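You operate a simulated robot arm through the tools that you are given. There is no shell and no other tool.

You run a simulated two-armed robot. Do the job below in one go: nothing can be reset, and whatever is moved stays where it is left.

## Task
Zero the grey meter at DARK, then bring its reading to about 200.
Fine: swing the blue arm over the seat first and leave it there; press ZERO once; leave the slider at OPEN; use the white knob.

Only the result counts: the job must be done as asked and must still hold three seconds after the hand-in. Knocking over, shifting, dropping, spilling or breaking anything else fails it.

## Robot
Two 7-joint arms with fingered hands on one trunk that stands fixed in place. Base frame: the origin is at the foot of the trunk, x ahead of it, y to its left, z up. Units: m, rad, N and s.
The left shoulder is at [0.032, 0.187, 1.342], the right one opposite. With the tool pointing down near the work surface each hand reaches from about 0.1 to 0.74 m from the base axis, measured 20 degrees to its own side. Payload 3.6 kg a hand.
Tool frame (each hand has its own): the origin (TCP) lies between the finger pads and is the grasp point; the fingertips stand 0.026 m ahead of it; z points along the fingers, y is the line along which they close. The gripper opens to 0.088 m; its body begins 0.03 m behind the TCP. The gripper is a hand of 3 fingers: y runs from the thumb to the fingers, the wrist lies at [-0.017, -0.098, -0.164] in the tool frame, and closing takes about 1.5 s.
Orientation is that of the tool frame in the base frame, as [roll, pitch, yaw] about the fixed x, y, z axes, in that order (R = Rz(yaw) Ry(pitch) Rx(roll)). With the fingers straight down and the wrist toward the robot, the tool's x, y and z point along [0, 1, 0], [1, 0, 0] and [0, 0, -1] of the base frame.

## Interface
- The arms move only by the tool arm_command. It takes "left_deltas", "right_deltas" or both (then of equal length, played together; a hand with none holds still); each is a list that holds one entry, the list of rows, each a list of 6 numbers: the shift along the tool's x, y, z in m, then the turn, a rotation vector about the tool's x, y, z in rad. In form: [[[dx, dy, dz, ax, ay, az], ...]]. A call has 1 to 20 rows; each row shifts and turns the commanded pose from where the row before left it, along the tool's axes as they then stand. "left_jaw" and "right_jaw" are, for a hand that has rows, the opening, from 0 (shut) to 1 (fully open), set as the call begins (left out, the last holds). Rows are played at 5 a second. More than 0.05 m and 0.15 rad between two rows, or a gripper value outside its range, and nothing of the call is played. Where a pose cannot be reached the arm comes as near as it can. A force on the tool above 50 N (or 10 N above the force at the start of the call, whichever is more), or a blocked arm, ends the call early, and 0.2 s more pass. Each finger travels about 0.153 m/s and halts on what it meets, pressing with about 26 N; the grip force reading is that of the motor and also rises with nothing between the fingers. The clock runs only during rows and for 0.2 s after the last one: add rows that do not move to give the fingers time. It gives the time, the measured TCP pose, the force on the tool (base axes), the opening and the grip force at its end, in the units of the frame above (readings bear some noise), with the torque about the TCP (base axes, N m) and any sound that the robot's microphone picked up.
- Cameras (640 x 400 px; columns grow to the right, rows downward): "scene" is now at [0.2231, 0.034, 1.29]; the picture's right is [0.37, -0.93, 0.00], its down [-0.03, -0.01, -1.00] and it looks along [0.93, 0.37, -0.04] (base axes); focal length 214 px, centre (320, 200). "left" rides on the left gripper at [-0.056, -0.08, -0.102] in its tool frame; the picture's right is [-0.73, -0.32, 0.60], its down [0.62, -0.67, 0.41] and it looks along [0.27, 0.68, 0.69] (tool axes); focal length 247 px, centre (320, 200). "right" rides on the right gripper at [0.056, -0.08, -0.102] in its tool frame; the picture's right is [-0.73, 0.32, -0.60], its down [-0.62, -0.67, 0.41] and it looks along [-0.27, 0.68, 0.69] (tool axes); focal length 247 px, centre (320, 200).
- snapshot(camera): a new picture of that camera. The clock stands still meanwhile.
- lift_body(by): moves the trunk up (or, below 0, down) by that many m; the arms and the scene camera ride with it, the base frame stays. It gives what a move gives, with no picture.
- move_fingers(fingers, thumb_bend, thumb_turn, hand): sets how far each is bent, from 0 (flat) to 1 (curled in); at 0.3 the hand is open as for a grip, at 0.7 the pads meet at the TCP. One left out holds its place. A second passes; each finger stops where it meets its share of the squeeze, and holds until it gets a number again. A gripper value or a shape takes the hand back. It gives what a move gives, with no picture; readings hold the bend of each and the force on the fingers (four entries, about 0 where the hand has none), thumb and palm. thumb_turn goes from beside the hand (0) to across from the fingers (1), as for a grip.
- grasp_type(shape, hand): the hand has 3 fingers and takes this shape, open, in about a second: jaw (thumb against the fingers, like two jaws); tri (thumb and two fingers); tip (a fingertip pinch); poke (one finger out to press); point (the index stretched); flat (the hand flat); cup (the hand cupped); fist (a fist). The gripper value then closes the fingers along that shape, each until it touches; the sizes above hold for jaw. It gives what a move gives, with no picture.
- turn_head(pan, tilt): turns the head with the scene camera to pan (to the left, within 1.047 rad either way) and tilt (down, from -0.506 to 1.204), counted from straight ahead of the robot (the tilt from the chest, where the trunk bows). It gives what a move gives.
- pixel_to_xyz(camera, pixels): there is no depth. For up to 12 entries [column, row, z] of the newest picture of that camera ("zoom" is the newest enlarged one), the place [x, y] in the base frame at which the ray of that pixel passes the height z, good to about 0.002 m. The clock stands still meanwhile.
- zoom(camera, box): a new picture of the part [left, top, right, bottom] of that camera's present view, enlarged. The clock stands still meanwhile.
- close_job(): hands the job in; it is judged then, once.

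Leave the grippers open and the arms clear of the work at the hand-in unless told otherwise.

The tools are called after "Request:" as a command line: name --argument value ..., lists and objects as JSON in quotes. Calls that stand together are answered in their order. arm_command: Moves the arms, as the interface text tells. Its arguments: {"type":"object","properties":{"left_deltas":{"type":"array","items":{"type":"array","items":{"type":"array","items":{"type":"number"}}}},"left_jaw":{"type":"number"},"right_deltas":{"type":"array","items":{"type":"array","items":{"type":"array","items":{"type":"number"}}}},"right_jaw":{"type":"number"}},"required":[]} The other tools are called the same way: lift_body (by) moves the trunk up or down; grasp_type (shape, hand) gives the hand a shape; move_fingers (fingers, thumb_bend, thumb_turn, hand) moves the fingers one by one; turn_head (pan, tilt) turns the head that bears the scene camera; snapshot (camera) takes a picture; pixel_to_xyz (camera, pixels) gives the place at which the rays of pixels pass given heights; zoom (camera, box) takes an enlarged picture of a part of a camera's view; close_job () hands the job in.

At the start:

```text
clock: 0.0
left_tool_pos: [0.3928, 0.3332, 1.3057]
left_ee_rot: [-3.142, 0.0, 1.57]
left_force: [0.7, 0.0, 0.1]
left_wrist_torque: [0.04, 0.01, -0.01]
left_opening: 0.0878
left_gripper_force: 0.1
left_shape: jaw
left_bend: [0.3, 0.3, 0.98]
left_finger forces: [0.1, 0.1, 0.0, 0.0, 0.1, 0.0]
right_tool_pos: [0.4125, -0.012, 1.3244]
right_ee_rot: [3.141, -0.001, 1.571]
right_force: [0.6, -0.1, 0.0]
right_wrist_torque: [0.01, 0.03, -0.01]
right_opening: 0.0878
right_gripper_force: 0.0
right_shape: jaw
right_bend: [0.3, 0.3, 0.98]
right_finger forces: [0.0, 0.0, 0.0, 0.0, 0.0, 0.1]
trunk travel left (down, up): [-0.475, 0.282]
head pan, tilt (commanded): [0.38, 0.035]
```

scene: 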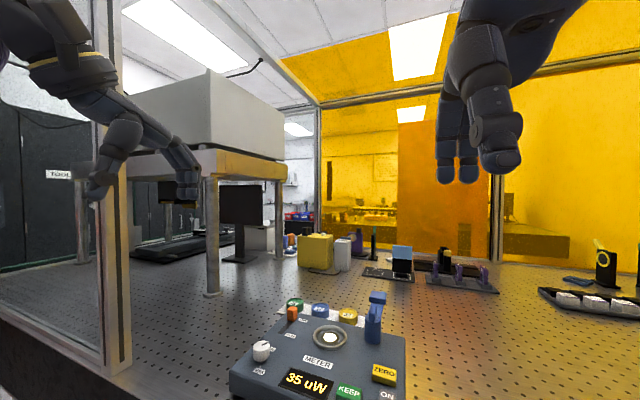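
right: 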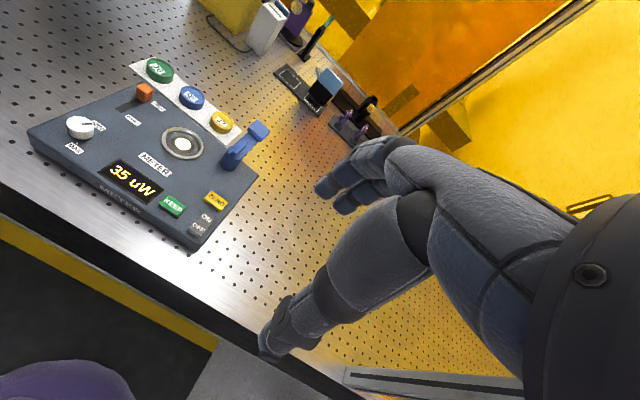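
left: 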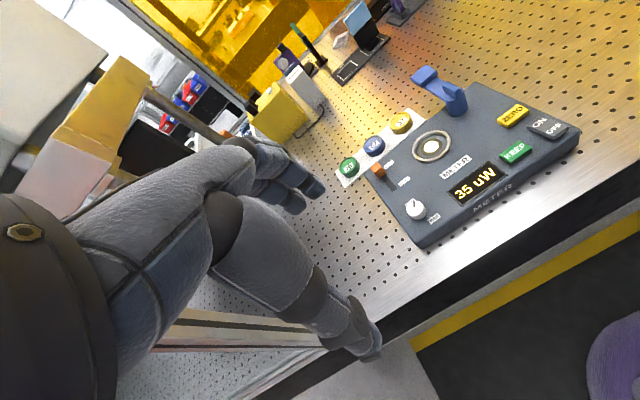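

The meter is at the front of the table, reading 35 uW. It has a white knob, an orange slider, a blue arm and a ZERO key. I'll tilt the head down to see it better.

Request:
turn_head --pan 0.38 --tilt 0.6

```text
clock: 1.0
left_tool_pos: [0.3937, 0.3333, 1.2984]
left_ee_rot: [-3.141, 0.0, 1.572]
left_force: [0.5, -0.5, 0.1]
left_wrist_torque: [-0.05, -0.02, 0.01]
left_opening: 0.0879
left_gripper_force: 0.2
left_shape: jaw
left_bend: [0.3, 0.3, 0.98]
left_finger forces: [0.0, 0.0, 0.0, 0.1, 0.1, 0.0]
right_tool_pos: [0.4118, -0.0116, 1.3171]
right_ee_rot: [-3.142, 0.001, 1.571]
right_force: [-0.5, 0.2, -0.1]
right_wrist_torque: [0.0, 0.0, -0.03]
right_opening: 0.0876
right_gripper_force: 0.1
right_shape: jaw
right_bend: [0.3, 0.3, 0.98]
right_finger forces: [0.0, 0.1, 0.2, 0.0, 0.0, 0.0]
trunk travel left (down, up): [-0.475, 0.282]
head pan, tilt (commanded): [0.38, 0.6]
```

The head has turned. I'll take the scene picture next, plus an enlarged view of the meter from the right-hand and left-hand cameras.

Request:
snapshot --camera "scene"

Request:
zoom --camera "right" --box '[20, 40, 280, 260]'

Request:
zoom --camera "left" --box '[320, 50, 600, 260]'

```text
taken
```

scene: 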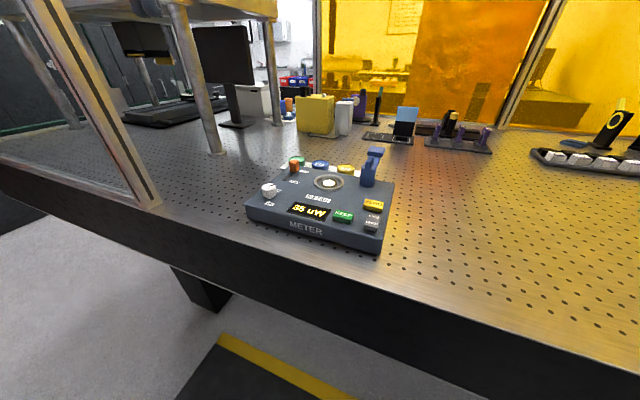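

```text
1.82 times, centred on (150, 150) of right
```

zoom: 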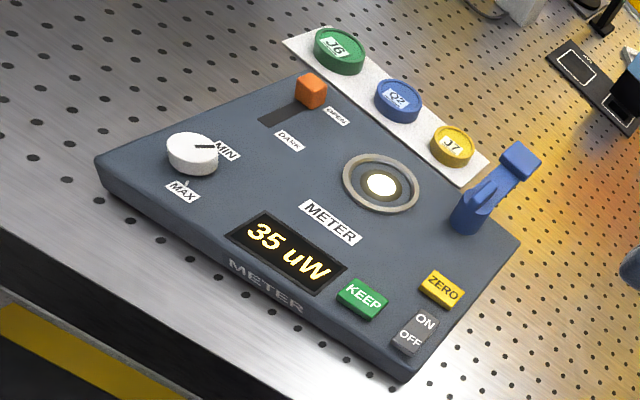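

```text
1.90 times, centred on (460, 155) of left
```

zoom: 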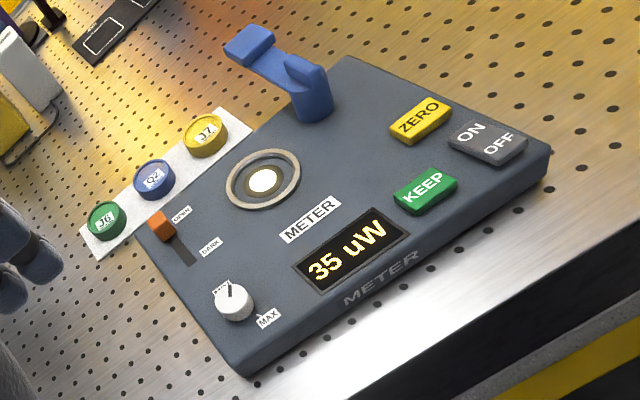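

The slider sits at OPEN, the knob points at MIN, and the blue arm is swung away from the seat. To work out heights I'll take fresh pictures from both hands and triangulate.

Request:
snapshot --camera "right"

Request:
snapshot --camera "left"

Request:
zoom --camera "scene" --box '[230, 130, 410, 260]'

```text
taken
```

right: 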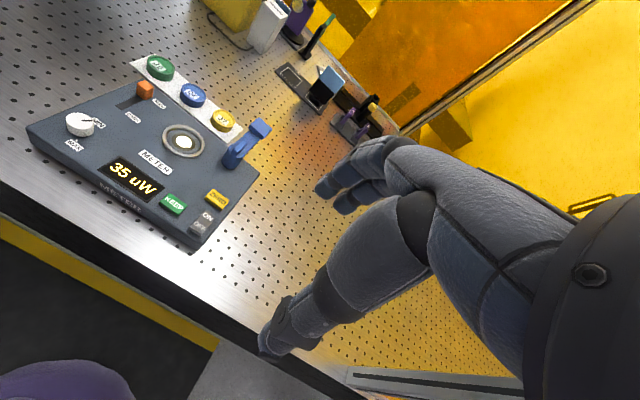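

```text
taken
```

left: 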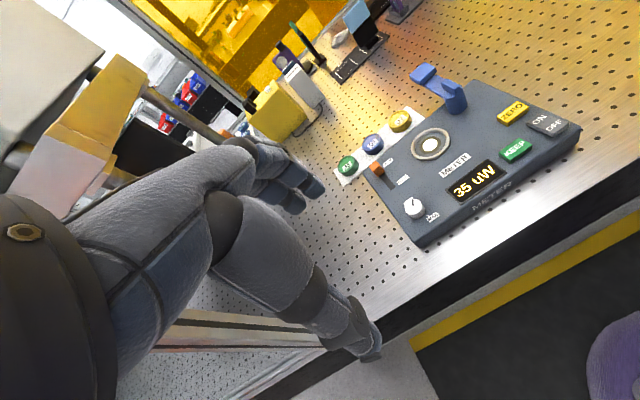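

```text
3.08 times, centred on (320, 195) of scene
```

zoom: 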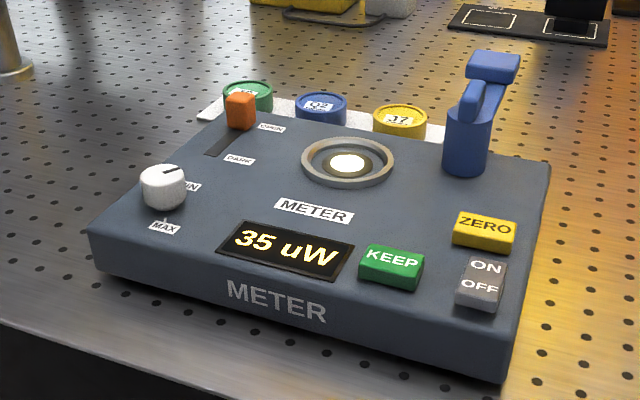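

The seat's lit centre shows at right (183,142), left (430,145) and scene zoom (347,163). I'll project these rays at several heights and see where they agree.

Request:
pixel_to_xyz --camera "right" --pixels '[[183, 142, 0.9], [183, 142, 1.0], [183, 142, 0.8], [216, 197, 0.9], [216, 197, 1.0], [81, 121, 0.9], [81, 121, 1.0], [192, 254, 0.9], [192, 254, 0.8]]'

Request:
pixel_to_xyz --camera "left" --pixels '[[430, 145, 0.9], [430, 145, 1.0], [430, 145, 0.8], [512, 112, 0.9], [512, 112, 1.0], [415, 205, 0.9], [415, 205, 1.0]]'

Request:
pixel_to_xyz --camera "zoom" --pixels '[[347, 163, 0.9], [347, 163, 1.0], [347, 163, 0.8], [485, 227, 0.9], [485, 227, 1.0], [163, 180, 0.9], [163, 180, 1.0]]'

```text
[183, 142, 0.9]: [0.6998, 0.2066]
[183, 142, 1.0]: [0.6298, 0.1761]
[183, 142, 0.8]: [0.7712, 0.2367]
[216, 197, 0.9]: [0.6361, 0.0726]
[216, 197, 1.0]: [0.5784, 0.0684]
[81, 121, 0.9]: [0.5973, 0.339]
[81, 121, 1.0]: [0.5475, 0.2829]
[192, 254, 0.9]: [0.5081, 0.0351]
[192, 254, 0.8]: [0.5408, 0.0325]
```

```text
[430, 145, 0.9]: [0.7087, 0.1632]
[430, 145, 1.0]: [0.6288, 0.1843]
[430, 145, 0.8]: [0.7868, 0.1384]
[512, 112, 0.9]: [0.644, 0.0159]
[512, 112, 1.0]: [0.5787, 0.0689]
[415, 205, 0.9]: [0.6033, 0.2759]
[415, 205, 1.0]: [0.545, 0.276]
```

```text
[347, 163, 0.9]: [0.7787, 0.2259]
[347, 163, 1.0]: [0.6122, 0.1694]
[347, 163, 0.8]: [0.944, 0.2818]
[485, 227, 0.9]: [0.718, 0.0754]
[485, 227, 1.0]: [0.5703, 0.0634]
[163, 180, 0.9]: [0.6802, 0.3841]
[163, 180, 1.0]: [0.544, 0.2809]
```

The rays meet at roughly seat (0.640, 0.180, 0.984), knob top (0.542, 0.276, 1.01) and ZERO top (0.579, 0.068, 0.999). I'll zoom in tighter on the blue arm from all three cameras to learn its shape.

Request:
zoom --camera "right" --box '[190, 90, 290, 190]'

Request:
pixel_to_xyz --camera "zoom" --pixels '[[320, 200, 1.0]]'

Request:
zoom --camera "left" --box '[390, 40, 490, 140]'

Request:
zoom --camera "scene" --box '[330, 130, 410, 210]'

```text
4.00 times, centred on (240, 140) of right
```

zoom: 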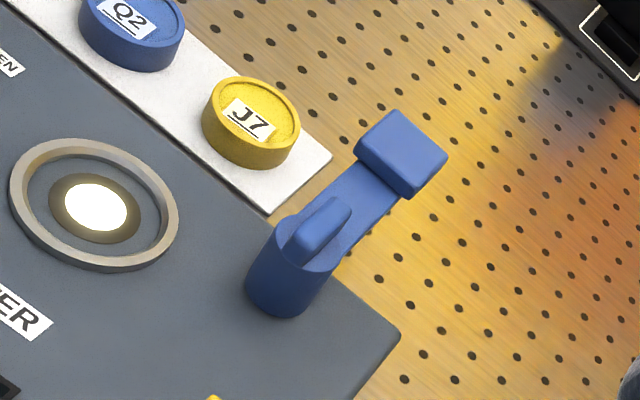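

```text
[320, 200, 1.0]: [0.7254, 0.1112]
```

```text
4.00 times, centred on (440, 90) of left
```

zoom: 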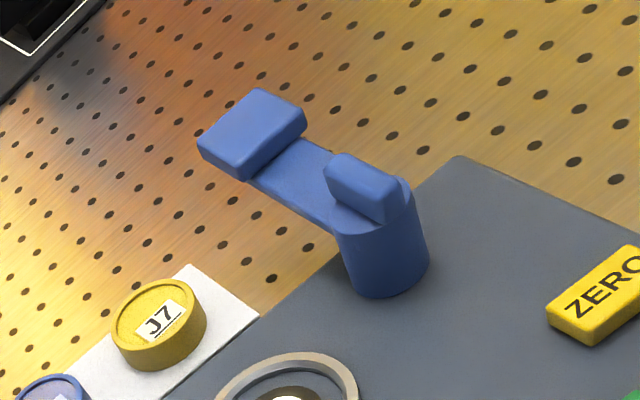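

```text
5.00 times, centred on (370, 170) of scene
```

zoom: 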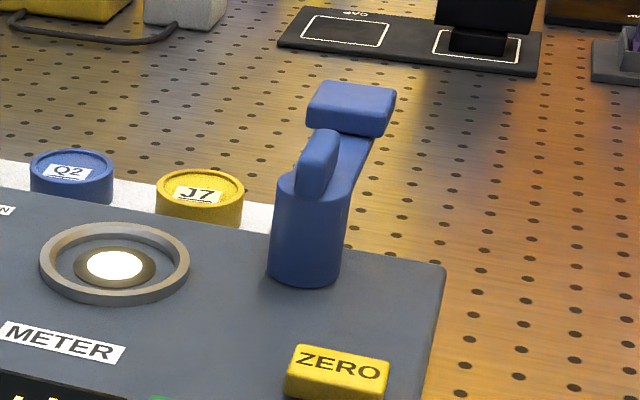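

The arm is a round post with an upright fin on top, and a bar leads out to a head block. I'll compute positions for the post top, fin top, head block and post base from the three views.

Request:
pixel_to_xyz --camera "right" --pixels '[[236.2, 151, 1.03], [236.2, 151, 1.0], [231, 149, 0.98], [232, 213, 1.0], [260, 127, 1.03], [260, 127, 1.0], [240, 144, 1.04], [145, 89, 1.0], [145, 89, 1.02]]'

Request:
pixel_to_xyz --camera "left" --pixels '[[452.5, 91.2, 1.03], [452.5, 91.2, 1.0], [456.5, 110, 0.98], [423, 73, 1.03], [423, 73, 1.0], [450, 82, 1.04], [450, 82, 1.02], [376, 168, 1.0], [376, 168, 1.02]]'

Request:
pixel_to_xyz --camera "zoom" --pixels '[[313, 185, 1.03], [313, 185, 1.05], [306, 270, 0.98], [306, 270, 0.99], [350, 96, 1.03], [350, 96, 1.05], [320, 140, 1.04], [320, 140, 1.06], [115, 262, 0.98], [115, 262, 0.99]]'

```text
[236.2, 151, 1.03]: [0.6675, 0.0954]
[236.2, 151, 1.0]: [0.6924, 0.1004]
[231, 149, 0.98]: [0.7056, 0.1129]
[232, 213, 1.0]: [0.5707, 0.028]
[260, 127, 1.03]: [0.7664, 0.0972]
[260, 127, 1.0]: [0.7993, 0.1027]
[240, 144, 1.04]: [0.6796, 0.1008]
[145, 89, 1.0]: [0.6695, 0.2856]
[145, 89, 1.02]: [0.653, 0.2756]
```

```text
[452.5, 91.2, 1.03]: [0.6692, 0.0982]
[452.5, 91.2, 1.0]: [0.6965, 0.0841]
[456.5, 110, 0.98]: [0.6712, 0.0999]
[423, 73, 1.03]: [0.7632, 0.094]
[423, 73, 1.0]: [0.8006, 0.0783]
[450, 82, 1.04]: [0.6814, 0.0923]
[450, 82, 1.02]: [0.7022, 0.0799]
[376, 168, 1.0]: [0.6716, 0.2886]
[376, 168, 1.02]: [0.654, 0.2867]
```

```text
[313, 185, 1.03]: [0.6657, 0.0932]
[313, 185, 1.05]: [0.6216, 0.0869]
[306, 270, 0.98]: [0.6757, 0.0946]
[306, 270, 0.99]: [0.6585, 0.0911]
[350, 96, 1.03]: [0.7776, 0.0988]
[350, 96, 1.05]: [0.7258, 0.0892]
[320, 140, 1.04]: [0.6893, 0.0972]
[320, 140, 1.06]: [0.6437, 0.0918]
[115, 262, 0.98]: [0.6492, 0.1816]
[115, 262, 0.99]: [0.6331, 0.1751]
```

The post top is at about (0.668, 0.096, 1.03) and the head block at about (0.765, 0.097, 1.03), so the arm currently points along +x. The seat lies about 108° counter-clockwise of it. Next I'll locate the jars, slider slot, knob and table height with the existing pictures.

Request:
pixel_to_xyz --camera "right" --pixels '[[223, 119, 0.95], [223, 119, 1.0], [192, 94, 0.95], [192, 94, 1.0], [160, 66, 0.95], [160, 66, 1.0], [192, 254, 0.92], [192, 254, 0.95], [80, 122, 1.0], [80, 122, 1.02]]'

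Request:
pixel_to_xyz --camera "left" --pixels '[[400, 120, 0.95], [400, 120, 1.0], [373, 143, 0.95], [373, 143, 1.0], [347, 164, 0.95], [347, 164, 1.0], [580, 146, 0.92], [580, 146, 0.95], [414, 203, 1.0], [414, 203, 1.02]]'

```text
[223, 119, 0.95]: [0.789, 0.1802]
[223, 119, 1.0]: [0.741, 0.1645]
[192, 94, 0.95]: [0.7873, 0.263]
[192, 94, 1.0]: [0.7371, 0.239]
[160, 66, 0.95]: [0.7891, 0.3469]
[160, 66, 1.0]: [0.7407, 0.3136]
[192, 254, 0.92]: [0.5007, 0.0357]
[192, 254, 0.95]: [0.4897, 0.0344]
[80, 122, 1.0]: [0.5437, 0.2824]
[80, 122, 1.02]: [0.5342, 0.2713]
```

```text
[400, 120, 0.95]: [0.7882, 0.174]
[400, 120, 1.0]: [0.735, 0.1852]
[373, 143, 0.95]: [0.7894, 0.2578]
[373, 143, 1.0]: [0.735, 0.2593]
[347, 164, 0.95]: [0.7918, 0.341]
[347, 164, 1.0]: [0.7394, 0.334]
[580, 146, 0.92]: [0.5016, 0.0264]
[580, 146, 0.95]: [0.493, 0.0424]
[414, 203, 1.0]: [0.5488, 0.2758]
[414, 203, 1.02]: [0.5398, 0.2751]
```

Jar tops sit near z 0.945 and the table near 0.93, so anything kept above 1.0 clears them. I'll carry the left hand over the post at about (0.668, 0.096, 1.20) and draw the right hand back 0.10 m to its own side.

Request:
arm_command --left_deltas '[[[-0.0296, 0.0343, 0.0123, 0, 0, 0], [-0.0296, 0.0343, 0.0123, 0, 0, 0], [-0.0296, 0.0343, 0.0123, 0, 0, 0], [-0.0296, 0.0343, 0.0123, 0, 0, 0], [-0.0296, 0.0343, 0.0123, 0, 0, 0], [-0.0296, 0.0343, 0.0123, 0, 0, 0], [-0.0296, 0.0343, 0.0123, 0, 0, 0], [-0.0296, 0.0343, 0.0123, 0, 0, 0], [0, 0, 0, 0, 0, 0]]]' --right_deltas '[[[-0.0125, 0, 0, 0, 0, 0], [-0.0125, 0, 0, 0, 0, 0], [-0.0125, 0, 0, 0, 0, 0], [-0.0125, 0, 0, 0, 0, 0], [-0.0125, 0, 0, 0, 0, 0], [-0.0125, 0, 0, 0, 0, 0], [-0.0125, 0, 0, 0, 0, 0], [-0.0125, 0, 0, 0, 0, 0], [0, 0, 0, 0, 0, 0]]]'

```text
clock: 3.0
left_tool_pos: [0.6663, 0.0964, 1.1975]
left_ee_rot: [3.138, 0.001, 1.571]
left_force: [-0.1, 1.4, 0.6]
left_wrist_torque: [-0.03, 0.0, 0.04]
left_opening: 0.0878
left_gripper_force: 0.0
left_shape: jaw
left_bend: [0.3, 0.3, 0.98]
left_finger forces: [0.1, 0.0, 0.1, 0.1, 0.1, 0.0]
right_tool_pos: [0.4115, -0.1111, 1.3161]
right_ee_rot: [-3.141, 0.001, 1.571]
right_force: [0.7, -0.1, 0.7]
right_wrist_torque: [-0.03, 0.01, 0.0]
right_opening: 0.0877
right_gripper_force: 0.0
right_shape: jaw
right_bend: [0.3, 0.3, 0.98]
right_finger forces: [0.1, 0.1, 0.0, 0.0, 0.0, 0.1]
trunk travel left (down, up): [-0.475, 0.282]
head pan, tilt (commanded): [0.38, 0.6]
```

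The left hand is over the post at z 1.197. Next I'll turn it 90° about the tool z axis so the thumb and fingers straddle the fin, which runs along x.

Request:
arm_command --left_deltas '[[[0, 0, 0, 0, 0, 0.1428], [0, 0, 0, 0, 0, 0.1428], [0, 0, 0, 0, 0, 0.1428], [0, 0, 0, 0, 0, 0.1428], [0, 0, 0, 0, 0, 0.1428], [0, 0, 0, 0, 0, 0.1428], [0, 0, 0, 0, 0, 0.1428], [0, 0, 0, 0, 0, 0.1428], [0, 0, 0, 0, 0, 0.1428], [0, 0, 0, 0, 0, 0.1428], [0, 0, 0, 0, 0, 0.1428], [0, 0, 0, 0, 0, 0]]]'

```text
clock: 5.6
left_tool_pos: [0.6152, 0.1027, 1.189]
left_ee_rot: [-3.141, 0.001, -0.001]
left_force: [-0.2, -0.1, 0.0]
left_wrist_torque: [-0.04, 0.02, -0.03]
left_opening: 0.0879
left_gripper_force: 0.1
left_shape: jaw
left_bend: [0.3, 0.3, 0.98]
left_finger forces: [0.0, 0.1, 0.0, 0.0, 0.0, 0.1]
left hand out of reach, approached as far as the arm can: row 8, 9, 10, 11
right_tool_pos: [0.4122, -0.1123, 1.3163]
right_ee_rot: [3.141, 0.0, 1.572]
right_force: [-0.1, 0.1, -0.4]
right_wrist_torque: [0.01, 0.02, 0.02]
right_opening: 0.088
right_gripper_force: 0.1
right_shape: jaw
right_bend: [0.3, 0.3, 0.98]
right_finger forces: [0.1, 0.0, 0.1, 0.0, 0.0, 0.0]
trunk travel left (down, up): [-0.475, 0.282]
head pan, tilt (commanded): [0.38, 0.6]
```

At that turn the post is out of the left arm's reach: it stalled at x 0.615. Pinching the fin that way won't work, so I'll push the bar sideways with one finger of a forward-tilted hand. I'll turn the hand back to about -10° and tilt it 45° forward, still high up.

Request:
arm_command --left_deltas '[[[0, 0, 0, 0, 0, -0.1396], [0, 0, 0, 0, 0, -0.1396], [0, 0, 0, 0, 0, -0.1396], [0, 0, 0, 0, 0, -0.1396], [0, 0, 0, 0, 0, -0.1396], [0, 0, 0, 0, 0, -0.1396], [0, 0, 0, 0, 0, -0.1396], [0, 0, 0, 0, 0, -0.1396], [0, 0, 0, 0, 0, -0.1396], [0, 0, 0, 0, 0, -0.1396], [0, 0, 0, -0.131, 0, 0], [0, 0, 0, -0.131, 0, 0], [0, 0, 0, -0.131, 0, 0], [0, 0, 0, -0.131, 0, 0], [0, 0, 0, -0.131, 0, 0], [0, 0, 0, -0.131, 0, 0], [0, 0, 0, 0, 0, 0]]]'

Request:
grasp_type --shape "poke" --hand "left"

Request:
snapshot --camera "scene"

Request:
snapshot --camera "left"

Request:
snapshot --camera "right"

```text
clock: 9.2
left_tool_pos: [0.7897, 0.0781, 1.1922]
left_ee_rot: [2.412, -0.002, 1.408]
left_force: [0.0, -0.2, -0.7]
left_wrist_torque: [0.02, 0.03, -0.01]
left_opening: 0.0877
left_gripper_force: 0.0
left_shape: jaw
left_bend: [0.3, 0.3, 0.98]
left_finger forces: [0.0, 0.0, 0.0, 0.0, 0.1, 0.0]
left hand out of reach, approached as far as the arm can: row 1, 2, 3, 4, 5, 6, 7, 8, 9, 11, 12, 13, 14, 15, 16
right_tool_pos: [0.4119, -0.1111, 1.3171]
right_ee_rot: [3.141, 0.0, 1.57]
right_force: [-0.2, -0.3, -0.6]
right_wrist_torque: [0.03, -0.01, 0.01]
right_opening: 0.0877
right_gripper_force: 0.1
right_shape: jaw
right_bend: [0.3, 0.3, 0.98]
right_finger forces: [0.0, 0.0, 0.0, 0.0, 0.1, 0.0]
trunk travel left (down, up): [-0.475, 0.282]
head pan, tilt (commanded): [0.38, 0.6]
```

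```text
clock: 10.1
left_tool_pos: [0.7882, 0.0782, 1.1932]
left_ee_rot: [2.414, -0.003, 1.413]
left_force: [-0.5, 0.9, -0.2]
left_wrist_torque: [-0.02, 0.01, 0.01]
left_opening: 0.0
left_gripper_force: 0.1
left_shape: poke
left_bend: [0.7, 0.92, 0.25]
left_finger forces: [0.1, 0.0, 0.1, 0.0, 0.0, 0.0]
right_tool_pos: [0.412, -0.1109, 1.3164]
right_ee_rot: [3.142, -0.001, 1.571]
right_force: [0.2, 0.2, -0.3]
right_wrist_torque: [0.02, -0.01, 0.0]
right_opening: 0.0878
right_gripper_force: 0.0
right_shape: jaw
right_bend: [0.3, 0.3, 0.98]
right_finger forces: [0.0, 0.0, 0.0, 0.1, 0.1, 0.0]
trunk travel left (down, up): [-0.475, 0.282]
head pan, tilt (commanded): [0.38, 0.6]
```

```text
taken
```

scene: 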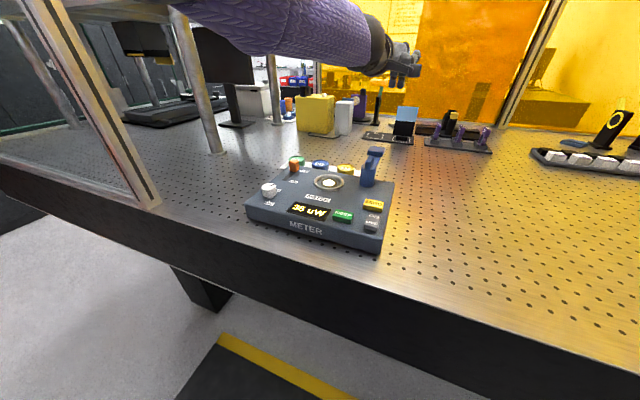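

```text
taken
```

left: 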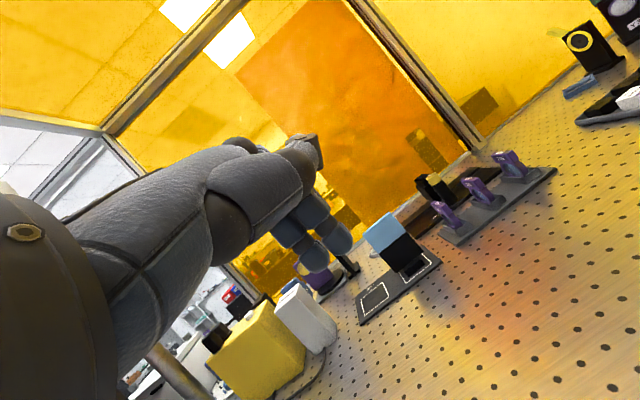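

```text
taken
```

right: 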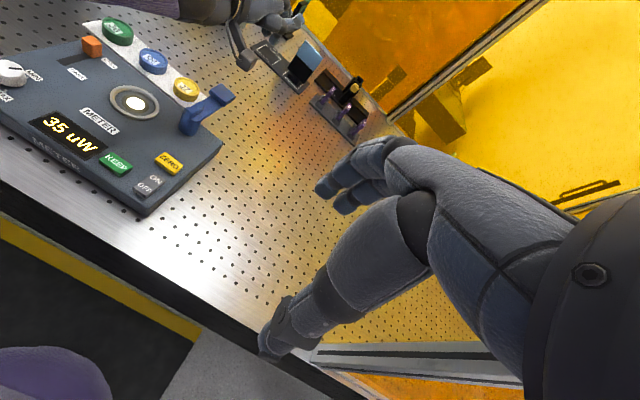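

The reading is still 35 uW and the meter is undisturbed. The left hand now reaches further, at (0.789, 0.078, 1.19). I'll zoom in to see which finger pokes out.

Request:
zoom --camera "scene" --box '[330, 20, 450, 110]'

Request:
zoom --camera "left" --box '[200, 100, 400, 300]'

Request:
zoom --camera "right" --box '[200, 0, 320, 90]'

```text
4.44 times, centred on (390, 65) of scene
```

zoom: 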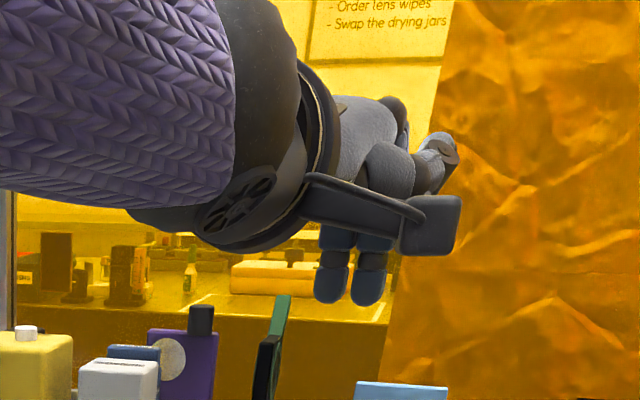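

```text
2.00 times, centred on (300, 200) of left
```

zoom: 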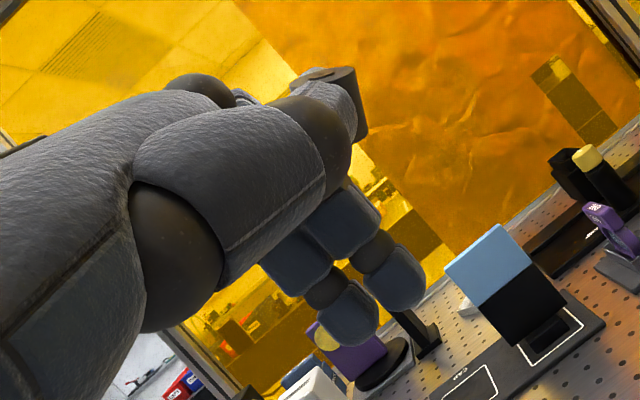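

```text
4.44 times, centred on (260, 45) of right
```

zoom: 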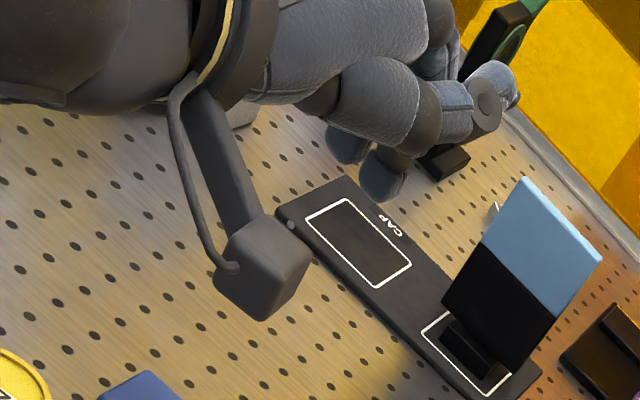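

The poke shape looks awkward: two fingers are curled and one points forward. I'll go back to the jaw shape and close it, since its tip is known to lie 0.026 m ahead of the TCP, and then look at it.

Request:
grasp_type --shape "jaw" --hand "left"

Request:
arm_command --left_deltas '[[[0, 0, 0, 0, 0, 0], [0, 0, 0, 0, 0, 0], [0, 0, 0, 0, 0, 0], [0, 0, 0, 0, 0, 0], [0, 0, 0, 0, 0, 0], [0, 0, 0, 0, 0, 0]]]' --left_jaw 0

Request:
zoom --camera "scene" --box '[330, 20, 450, 110]'

Request:
zoom --camera "left" --box '[200, 100, 400, 300]'

Request:
zoom --camera "right" --box '[200, 0, 320, 90]'

```text
clock: 11.0
left_tool_pos: [0.7891, 0.078, 1.1932]
left_ee_rot: [2.415, -0.003, 1.41]
left_force: [0.8, 0.2, -0.2]
left_wrist_torque: [0.0, -0.03, 0.02]
left_opening: 0.0875
left_gripper_force: 0.0
left_shape: jaw
left_bend: [0.3, 0.3, 0.97]
left_finger forces: [0.1, 0.0, 0.0, 0.2, 0.0, 0.0]
right_tool_pos: [0.4119, -0.1129, 1.3166]
right_ee_rot: [-3.141, 0.001, 1.571]
right_force: [0.4, -0.6, 0.1]
right_wrist_torque: [0.03, -0.02, 0.0]
right_opening: 0.0879
right_gripper_force: 0.0
right_shape: jaw
right_bend: [0.3, 0.3, 0.98]
right_finger forces: [0.0, 0.1, 0.0, 0.0, 0.0, 0.0]
trunk travel left (down, up): [-0.475, 0.282]
head pan, tilt (commanded): [0.38, 0.6]
```

```text
clock: 12.4
left_tool_pos: [0.7893, 0.0784, 1.1925]
left_ee_rot: [2.412, -0.003, 1.41]
left_force: [-0.7, 0.2, 0.2]
left_wrist_torque: [-0.01, 0.0, -0.04]
left_opening: 0.0
left_gripper_force: 26.1
left_shape: jaw
left_bend: [0.7, 0.45, 1.0]
left_finger forces: [0.1, 0.1, 0.0, 0.0, 0.0, 0.0]
right_tool_pos: [0.4119, -0.1114, 1.3145]
right_ee_rot: [-3.141, -0.001, 1.57]
right_force: [-0.9, 0.2, 0.4]
right_wrist_torque: [0.01, 0.0, -0.01]
right_opening: 0.0878
right_gripper_force: 0.1
right_shape: jaw
right_bend: [0.3, 0.3, 0.98]
right_finger forces: [0.1, 0.1, 0.0, 0.0, 0.0, 0.0]
trunk travel left (down, up): [-0.475, 0.282]
head pan, tilt (commanded): [0.38, 0.6]
```

```text
4.44 times, centred on (390, 65) of scene
```

zoom: 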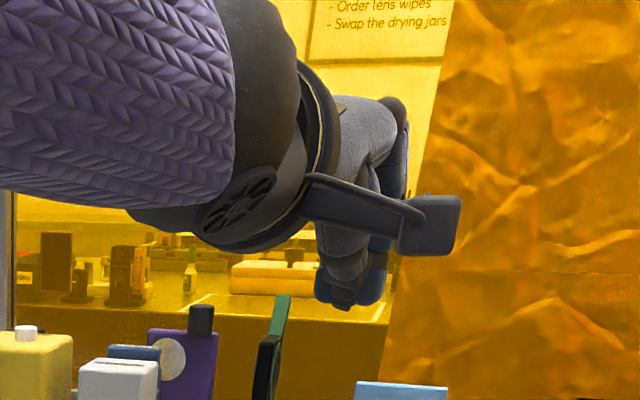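

```text
2.00 times, centred on (300, 200) of left
```

zoom: 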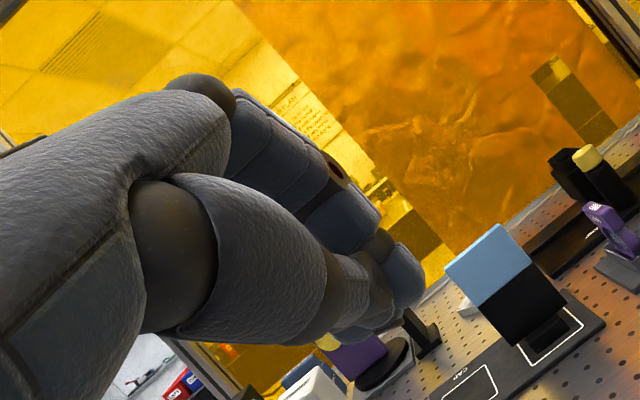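

```text
4.44 times, centred on (260, 45) of right
```

zoom: 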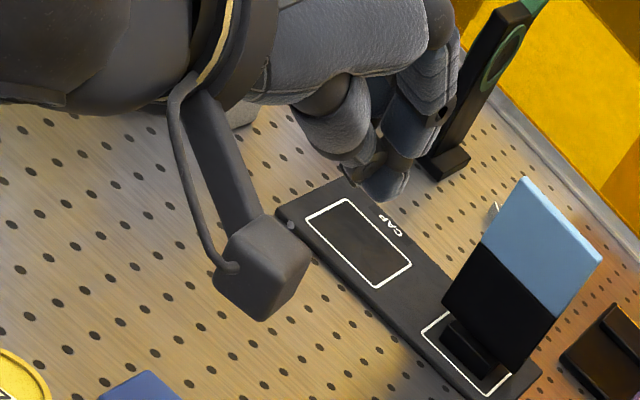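

The closed jaw makes a compact stick, but with a forward tilt the palm would foul the fin. A better way is to pinch the fin from both y sides with the hand tilted about the pinch axis, which keeps the wrist within reach. First I'll draw the hand back 0.2 m and bring it upright, then read the pose.

Request:
arm_command --left_deltas '[[[0, -0.0372, -0.0335, 0, 0, 0], [0, -0.0372, -0.0335, 0, 0, 0], [0, -0.0372, -0.0335, 0, 0, 0], [0, -0.0372, -0.0335, 0, 0, 0], [0, 0, 0, 0.122, 0, 0], [0, 0, 0, 0.122, 0, 0], [0, 0, 0, 0.122, 0, 0], [0, 0, 0, 0.122, 0, 0], [0, 0, 0, 0.122, 0, 0], [0, 0, 0, 0.122, 0, 0], [0, 0, 0, 0, 0, 0]]]' --left_jaw 1

```text
clock: 14.8
left_tool_pos: [0.7192, 0.0883, 1.1361]
left_ee_rot: [3.093, -0.005, 1.429]
left_force: [-0.2, 1.1, -0.3]
left_wrist_torque: [-0.01, 0.03, -0.04]
left_opening: 0.0878
left_gripper_force: 0.1
left_shape: jaw
left_bend: [0.3, 0.3, 0.98]
left_finger forces: [0.1, 0.0, 0.1, 0.0, 0.0, 0.0]
left hand out of reach, approached as far as the arm can: row 1, 2, 3, 4, 5, 6, 7, 8, 9, 10
right_tool_pos: [0.4118, -0.1123, 1.3166]
right_ee_rot: [3.141, 0.0, 1.57]
right_force: [0.6, 1.3, -0.7]
right_wrist_torque: [0.02, -0.01, -0.05]
right_opening: 0.0878
right_gripper_force: 0.0
right_shape: jaw
right_bend: [0.3, 0.3, 0.98]
right_finger forces: [0.0, 0.0, 0.1, 0.0, 0.0, 0.1]
trunk travel left (down, up): [-0.475, 0.282]
head pan, tilt (commanded): [0.38, 0.6]
```

The arm is at (0.719, 0.088, 1.136) and upright, but the commanded pose still seems to lie beyond reach. I'll pull back in small steps along tool -y and see when it follows.

Request:
arm_command --left_deltas '[[[0, -0.03, 0, 0, 0, 0], [0, -0.03, 0, 0, 0, 0], [0, 0, 0, 0, 0, 0]]]'

```text
clock: 15.6
left_tool_pos: [0.7167, 0.085, 1.1335]
left_ee_rot: [3.092, -0.004, 1.429]
left_force: [-0.2, -0.5, -0.1]
left_wrist_torque: [0.04, 0.03, 0.01]
left_opening: 0.0881
left_gripper_force: 0.0
left_shape: jaw
left_bend: [0.3, 0.3, 0.98]
left_finger forces: [0.0, 0.1, 0.0, 0.1, 0.1, 0.1]
left hand out of reach, approached as far as the arm can: row 1, 2
right_tool_pos: [0.4122, -0.1132, 1.316]
right_ee_rot: [3.141, 0.001, 1.57]
right_force: [-0.2, 0.2, -0.5]
right_wrist_torque: [-0.04, 0.01, 0.0]
right_opening: 0.0879
right_gripper_force: 0.0
right_shape: jaw
right_bend: [0.3, 0.3, 0.98]
right_finger forces: [0.1, 0.0, 0.0, 0.0, 0.0, 0.0]
trunk travel left (down, up): [-0.475, 0.282]
head pan, tilt (commanded): [0.38, 0.6]
```

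It barely followed, so the arm may be stretched straight. I'll take a look at the left arm before doing more.

Request:
turn_head --pan 0.5 --tilt 0.2

Request:
snapshot --camera "scene"

Request:
snapshot --camera "right"

```text
clock: 16.4
left_tool_pos: [0.7184, 0.0863, 1.1334]
left_ee_rot: [3.092, -0.006, 1.429]
left_force: [0.6, -0.9, -0.2]
left_wrist_torque: [0.02, -0.02, 0.0]
left_opening: 0.0878
left_gripper_force: 0.2
left_shape: jaw
left_bend: [0.3, 0.3, 0.98]
left_finger forces: [0.0, 0.0, 0.1, 0.0, 0.0, 0.0]
right_tool_pos: [0.4115, -0.1127, 1.3165]
right_ee_rot: [-3.141, 0.0, 1.57]
right_force: [-0.7, -0.1, -0.2]
right_wrist_torque: [0.03, 0.03, -0.03]
right_opening: 0.0877
right_gripper_force: 0.0
right_shape: jaw
right_bend: [0.3, 0.3, 0.98]
right_finger forces: [0.1, 0.1, 0.0, 0.0, 0.0, 0.0]
trunk travel left (down, up): [-0.475, 0.282]
head pan, tilt (commanded): [0.499, 0.201]
```

```text
taken
```

scene: 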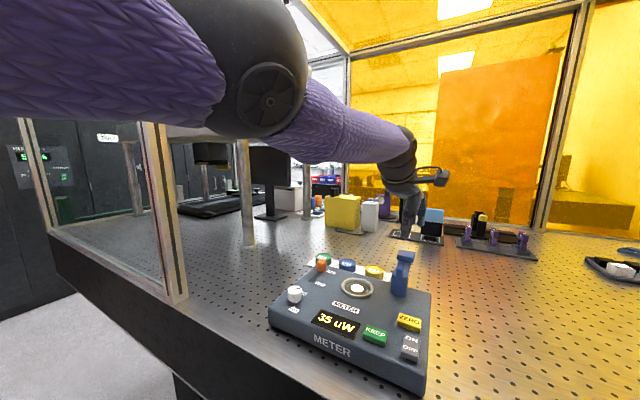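

```text
taken
```

right: 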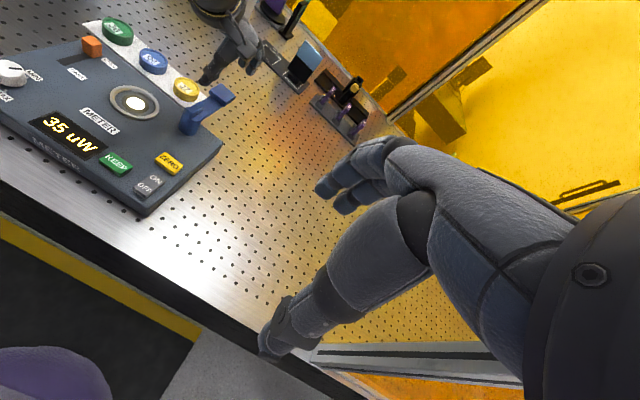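

The left arm is stretched and rather stuck, but it is clear of the meter. I'll raise the command by 0.15 m and pull it in further, to bring the arm out of its stretched pose.

Request:
arm_command --left_deltas '[[[0, 0, -0.05, 0, 0, 0], [0, 0, -0.05, 0, 0, 0], [0, 0, -0.05, 0, 0, 0], [0, 0, 0, 0, 0, 0]]]'

```text
clock: 17.4
left_tool_pos: [0.7122, 0.0856, 1.2827]
left_ee_rot: [3.092, -0.006, 1.428]
left_force: [0.4, -0.3, 1.4]
left_wrist_torque: [0.03, -0.02, 0.05]
left_opening: 0.0878
left_gripper_force: 0.1
left_shape: jaw
left_bend: [0.3, 0.3, 0.98]
left_finger forces: [0.0, 0.0, 0.1, 0.1, 0.1, 0.0]
left hand out of reach, approached as far as the arm can: row 1
right_tool_pos: [0.4136, -0.1122, 1.3169]
right_ee_rot: [-3.14, 0.0, 1.571]
right_force: [0.6, -0.2, 0.3]
right_wrist_torque: [0.02, -0.01, 0.02]
right_opening: 0.088
right_gripper_force: 0.1
right_shape: jaw
right_bend: [0.3, 0.3, 0.98]
right_finger forces: [0.0, 0.0, 0.0, 0.0, 0.0, 0.1]
trunk travel left (down, up): [-0.475, 0.282]
head pan, tilt (commanded): [0.499, 0.201]
```

Now it follows the command and is at (0.712, 0.086, 1.283). Next I'll pull back along tool -y in steps.

Request:
arm_command --left_deltas '[[[0, -0.04, 0, 0, 0, 0], [0, -0.04, 0, 0, 0, 0], [0, -0.04, 0, 0, 0, 0], [0, 0, 0, 0, 0, 0]]]'

```text
clock: 18.4
left_tool_pos: [0.7047, 0.0765, 1.2973]
left_ee_rot: [3.093, -0.005, 1.429]
left_force: [-0.2, 0.0, 0.8]
left_wrist_torque: [0.02, -0.03, -0.03]
left_opening: 0.0881
left_gripper_force: 0.0
left_shape: jaw
left_bend: [0.3, 0.3, 0.98]
left_finger forces: [0.0, 0.0, 0.0, 0.1, 0.0, 0.1]
left hand out of reach, approached as far as the arm can: row 1, 2, 3
right_tool_pos: [0.4116, -0.1114, 1.316]
right_ee_rot: [3.141, 0.0, 1.571]
right_force: [0.4, -0.2, 0.0]
right_wrist_torque: [0.01, 0.02, -0.01]
right_opening: 0.0878
right_gripper_force: 0.0
right_shape: jaw
right_bend: [0.3, 0.3, 0.98]
right_finger forces: [0.0, 0.1, 0.0, 0.0, 0.1, 0.0]
trunk travel left (down, up): [-0.475, 0.282]
head pan, tilt (commanded): [0.499, 0.201]
```

It is still stuck radially. I'll look at the arm's shape with the head turned further to the left.

Request:
turn_head --pan 1.0 --tilt -0.1

Request:
snapshot --camera "scene"

Request:
snapshot --camera "left"

```text
clock: 19.4
left_tool_pos: [0.7052, 0.0756, 1.2966]
left_ee_rot: [3.093, -0.005, 1.426]
left_force: [-0.4, -0.9, -1.0]
left_wrist_torque: [0.0, 0.02, -0.01]
left_opening: 0.0879
left_gripper_force: 0.1
left_shape: jaw
left_bend: [0.3, 0.3, 0.98]
left_finger forces: [0.0, 0.1, 0.0, 0.0, 0.0, 0.0]
right_tool_pos: [0.4119, -0.1116, 1.3165]
right_ee_rot: [3.14, -0.001, 1.572]
right_force: [0.8, -0.3, 0.3]
right_wrist_torque: [-0.03, 0.0, -0.04]
right_opening: 0.0879
right_gripper_force: 0.1
right_shape: jaw
right_bend: [0.3, 0.3, 0.98]
right_finger forces: [0.0, 0.0, 0.0, 0.0, 0.0, 0.0]
trunk travel left (down, up): [-0.475, 0.282]
head pan, tilt (commanded): [1.0, -0.099]
```

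```text
taken
```

scene: 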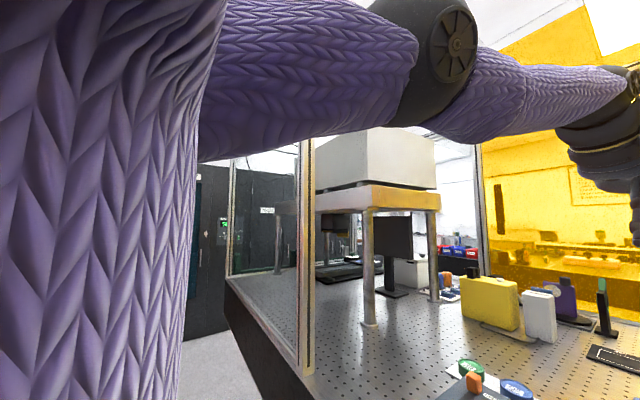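

```text
taken
```

left: 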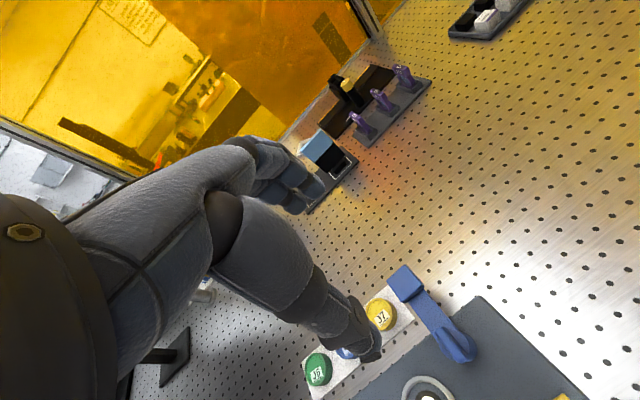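

The arm is straight, so the elbow can't bend on a purely inward command. A straight drop of 0.12 m should cut inside the reach sphere and bend the elbow a little. After that I'll pull back in small steps.

Request:
arm_command --left_deltas '[[[0, 0, 0.03, 0, 0, 0], [0, 0, 0.03, 0, 0, 0], [0, 0, 0.03, 0, 0, 0], [0, 0, 0.03, 0, 0, 0], [0, -0.01, 0, 0, 0, 0], [0, -0.01, 0, 0, 0, 0], [0, -0.02, 0, 0, 0, 0], [0, -0.02, 0, 0, 0, 0], [0, 0, 0, 0, 0, 0]]]'

```text
clock: 21.4
left_tool_pos: [0.7179, 0.0749, 1.1774]
left_ee_rot: [3.092, -0.004, 1.429]
left_force: [-0.1, -0.3, 0.4]
left_wrist_torque: [-0.05, 0.03, -0.05]
left_opening: 0.0876
left_gripper_force: 0.0
left_shape: jaw
left_bend: [0.3, 0.3, 0.98]
left_finger forces: [0.0, 0.0, 0.1, 0.0, 0.0, 0.1]
left hand out of reach, approached as far as the arm can: row 1, 2, 5, 6, 7, 8
right_tool_pos: [0.4125, -0.111, 1.3165]
right_ee_rot: [-3.141, 0.0, 1.571]
right_force: [0.3, -1.0, 0.3]
right_wrist_torque: [0.0, -0.02, 0.02]
right_opening: 0.088
right_gripper_force: 0.1
right_shape: jaw
right_bend: [0.3, 0.3, 0.98]
right_finger forces: [0.1, 0.1, 0.0, 0.0, 0.1, 0.1]
trunk travel left (down, up): [-0.475, 0.282]
head pan, tilt (commanded): [1.0, -0.099]
```

Still locked straight. I'll nudge outward first to bring the elbow to the exact straight point, then pull in with larger steps combined with an upward one.

Request:
arm_command --left_deltas '[[[0, 0.03, 0, 0, 0, 0], [0, 0.03, 0, 0, 0, 0], [0, -0.035, -0.035, 0, 0, 0], [0, -0.035, -0.035, 0, 0, 0], [0, -0.035, -0.035, 0, 0, 0], [0, -0.035, -0.035, 0, 0, 0], [0, 0, 0, 0, 0, 0]]]'

```text
clock: 23.0
left_tool_pos: [0.6943, 0.0649, 1.3281]
left_ee_rot: [3.095, -0.004, 1.428]
left_force: [-0.1, -0.1, -0.7]
left_wrist_torque: [-0.02, 0.02, -0.02]
left_opening: 0.0879
left_gripper_force: 0.1
left_shape: jaw
left_bend: [0.3, 0.3, 0.98]
left_finger forces: [0.1, 0.0, 0.1, 0.0, 0.0, 0.1]
left hand out of reach, approached as far as the arm can: row 1, 2, 3, 4, 5, 6
right_tool_pos: [0.4117, -0.1124, 1.3154]
right_ee_rot: [-3.141, 0.0, 1.57]
right_force: [0.4, 0.1, -0.5]
right_wrist_torque: [0.01, 0.01, -0.01]
right_opening: 0.0879
right_gripper_force: 0.1
right_shape: jaw
right_bend: [0.3, 0.3, 0.98]
right_finger forces: [0.0, 0.0, 0.0, 0.0, 0.1, 0.0]
trunk travel left (down, up): [-0.475, 0.282]
head pan, tilt (commanded): [1.0, -0.099]
```

The radial distance is creeping inward slowly (0.5907 → 0.587). I'll command steps aimed straight at the shoulder so the bend can build up.

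Request:
arm_command --left_deltas '[[[0.0037, -0.048, 0.0123, 0, 0, 0], [0.0037, -0.048, 0.0123, 0, 0, 0], [0.0037, -0.048, 0.0123, 0, 0, 0], [0.0037, -0.048, 0.0123, 0, 0, 0], [0.0037, -0.048, 0.0123, 0, 0, 0], [0.0037, -0.048, 0.0123, 0, 0, 0], [0.0037, -0.048, 0.0123, 0, 0, 0], [0, 0, 0, 0, 0, 0]]]'

```text
clock: 24.8
left_tool_pos: [0.694, 0.0659, 1.3308]
left_ee_rot: [3.093, -0.005, 1.429]
left_force: [-0.1, -0.1, -0.3]
left_wrist_torque: [0.04, 0.0, 0.01]
left_opening: 0.0877
left_gripper_force: 0.2
left_shape: jaw
left_bend: [0.3, 0.3, 0.98]
left_finger forces: [0.1, 0.0, 0.0, 0.0, 0.1, 0.1]
left hand out of reach, approached as far as the arm can: row 1, 2, 3, 4, 5, 6, 7
right_tool_pos: [0.4113, -0.1121, 1.317]
right_ee_rot: [-3.141, -0.001, 1.572]
right_force: [-0.6, 0.6, -0.2]
right_wrist_torque: [0.02, 0.02, -0.01]
right_opening: 0.0879
right_gripper_force: 0.1
right_shape: jaw
right_bend: [0.3, 0.3, 0.98]
right_finger forces: [0.1, 0.0, 0.1, 0.0, 0.0, 0.0]
trunk travel left (down, up): [-0.475, 0.282]
head pan, tilt (commanded): [1.0, -0.099]
```

No change. I'll try a sideways sweep to the left, which takes the wrist across to the shoulder's own line, and see whether the arm frees itself there.

Request:
arm_command --left_deltas '[[[0.04, -0.01, 0, 0, 0, 0], [0.04, -0.01, 0, 0, 0, 0], [0.04, -0.01, 0, 0, 0, 0], [0.04, -0.01, 0, 0, 0, 0], [0.04, -0.01, 0, 0, 0, 0], [0, 0, 0, 0, 0, 0]]]'

```text
clock: 26.2
left_tool_pos: [0.7142, 0.2679, 1.3343]
left_ee_rot: [3.092, -0.006, 1.428]
left_force: [0.2, -0.1, 0.4]
left_wrist_torque: [-0.01, -0.01, 0.02]
left_opening: 0.0879
left_gripper_force: 0.1
left_shape: jaw
left_bend: [0.3, 0.3, 0.98]
left_finger forces: [0.0, 0.1, 0.0, 0.0, 0.1, 0.0]
left hand out of reach, approached as far as the arm can: row 1, 2, 3, 4
right_tool_pos: [0.4121, -0.1132, 1.315]
right_ee_rot: [-3.141, -0.002, 1.57]
right_force: [-0.1, -0.6, -0.6]
right_wrist_torque: [0.02, -0.04, 0.0]
right_opening: 0.0878
right_gripper_force: 0.0
right_shape: jaw
right_bend: [0.3, 0.3, 0.98]
right_finger forces: [0.1, 0.0, 0.0, 0.1, 0.0, 0.0]
trunk travel left (down, up): [-0.475, 0.282]
head pan, tilt (commanded): [1.0, -0.099]
```

Row 5 was within reach this time. Now I'll try pulling back along tool -y from here.

Request:
arm_command --left_deltas '[[[0, -0.03, 0, 0, 0, 0], [0, -0.03, 0, 0, 0, 0], [0, -0.03, 0, 0, 0, 0], [0, 0, 0, 0, 0, 0]]]'

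```text
clock: 27.2
left_tool_pos: [0.7061, 0.2899, 1.3537]
left_ee_rot: [3.093, -0.006, 1.428]
left_force: [0.0, -0.4, -0.4]
left_wrist_torque: [0.0, 0.02, 0.01]
left_opening: 0.0878
left_gripper_force: 0.0
left_shape: jaw
left_bend: [0.3, 0.3, 0.98]
left_finger forces: [0.0, 0.0, 0.1, 0.0, 0.0, 0.1]
left hand out of reach, approached as far as the arm can: row 1, 2, 3
right_tool_pos: [0.4125, -0.1125, 1.3157]
right_ee_rot: [-3.141, 0.001, 1.573]
right_force: [-0.1, 0.9, -0.6]
right_wrist_torque: [-0.05, -0.05, -0.04]
right_opening: 0.0878
right_gripper_force: 0.0
right_shape: jaw
right_bend: [0.3, 0.3, 0.98]
right_finger forces: [0.0, 0.0, 0.1, 0.0, 0.0, 0.0]
trunk travel left (down, up): [-0.475, 0.282]
head pan, tilt (commanded): [1.0, -0.099]
```

It is still sliding on its limit. I'll try the opposite bend: go outward to fully straight, then down, then inward and down. The floor of that move is about z 1.17, so it stays clear of everything.

Request:
arm_command --left_deltas '[[[0, 0.03, 0, 0, 0, 0], [0, 0.03, 0, 0, 0, 0], [0, 0, 0.03, 0, 0, 0], [0, 0, 0.03, 0, 0, 0], [0, -0.03, 0.03, 0, 0, 0], [0, -0.03, 0.03, 0, 0, 0], [0, -0.03, 0.03, 0, 0, 0], [0, 0, 0, 0, 0, 0]]]'

```text
clock: 29.0
left_tool_pos: [0.7297, 0.3046, 1.2061]
left_ee_rot: [3.095, -0.005, 1.428]
left_force: [1.1, 0.0, 0.2]
left_wrist_torque: [0.04, 0.0, 0.01]
left_opening: 0.0878
left_gripper_force: 0.1
left_shape: jaw
left_bend: [0.3, 0.3, 0.98]
left_finger forces: [0.0, 0.0, 0.1, 0.1, 0.0, 0.1]
left hand out of reach, approached as far as the arm can: row 1, 2, 3, 4, 5, 6, 7
right_tool_pos: [0.4123, -0.1114, 1.316]
right_ee_rot: [3.14, -0.001, 1.571]
right_force: [-0.5, 0.0, -0.1]
right_wrist_torque: [0.0, 0.01, 0.01]
right_opening: 0.088
right_gripper_force: 0.1
right_shape: jaw
right_bend: [0.3, 0.3, 0.98]
right_finger forces: [0.0, 0.0, 0.1, 0.0, 0.0, 0.0]
trunk travel left (down, up): [-0.475, 0.282]
head pan, tilt (commanded): [1.0, -0.099]
```

Still locked. My suspicion is that the wrist's flexion limit prevents the elbow from bending with the tool straight down. I'll tilt the fingers forward about the wrist by about 56°, which relaxes the wrist, then pull inward.

Request:
arm_command --left_deltas '[[[0, 0.023, -0.0137, -0.14, 0, 0], [0, 0.023, -0.0137, -0.14, 0, 0], [0, 0.023, -0.0137, -0.14, 0, 0], [0, 0.023, -0.0137, -0.14, 0, 0], [0, 0.023, -0.0137, -0.14, 0, 0], [0, 0.023, -0.0137, -0.14, 0, 0], [0, 0.023, -0.0137, -0.14, 0, 0], [0, -0.0206, -0.0343, 0, 0, 0], [0, -0.0206, -0.0343, 0, 0, 0], [0, -0.0206, -0.0343, 0, 0, 0], [0, 0, 0, 0, 0, 0]]]'

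```text
clock: 31.4
left_tool_pos: [0.8135, 0.3023, 1.3512]
left_ee_rot: [2.11, -0.005, 1.429]
left_force: [0.6, -0.7, 0.2]
left_wrist_torque: [0.01, 0.0, 0.01]
left_opening: 0.0878
left_gripper_force: 0.1
left_shape: jaw
left_bend: [0.3, 0.3, 0.98]
left_finger forces: [0.0, 0.0, 0.0, 0.1, 0.0, 0.0]
left hand out of reach, approached as far as the arm can: row 4, 6, 8, 9, 10
right_tool_pos: [0.4119, -0.1122, 1.315]
right_ee_rot: [-3.14, 0.0, 1.569]
right_force: [-0.1, 0.1, 0.2]
right_wrist_torque: [0.0, 0.0, -0.02]
right_opening: 0.0878
right_gripper_force: 0.1
right_shape: jaw
right_bend: [0.3, 0.3, 0.98]
right_finger forces: [0.0, 0.1, 0.1, 0.0, 0.0, 0.1]
trunk travel left (down, up): [-0.475, 0.282]
head pan, tilt (commanded): [1.0, -0.099]
```

The tilt worked, but the arm is still locked radially. I'll look at it again.

Request:
snapshot --camera "scene"

Request:
snapshot --camera "right"

```text
taken
```

scene: 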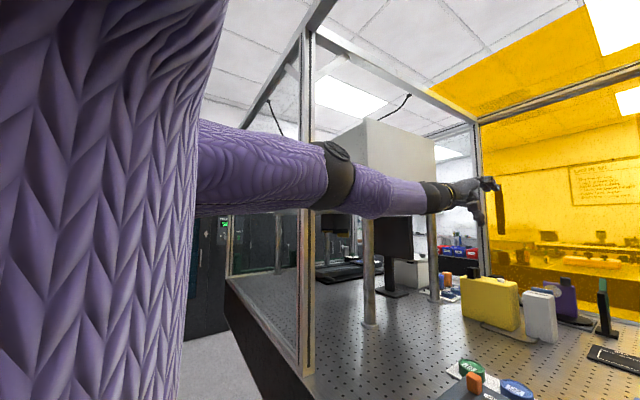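

```text
taken
```

right: 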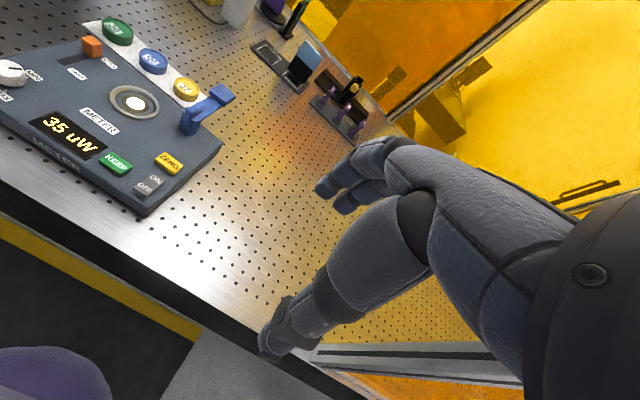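

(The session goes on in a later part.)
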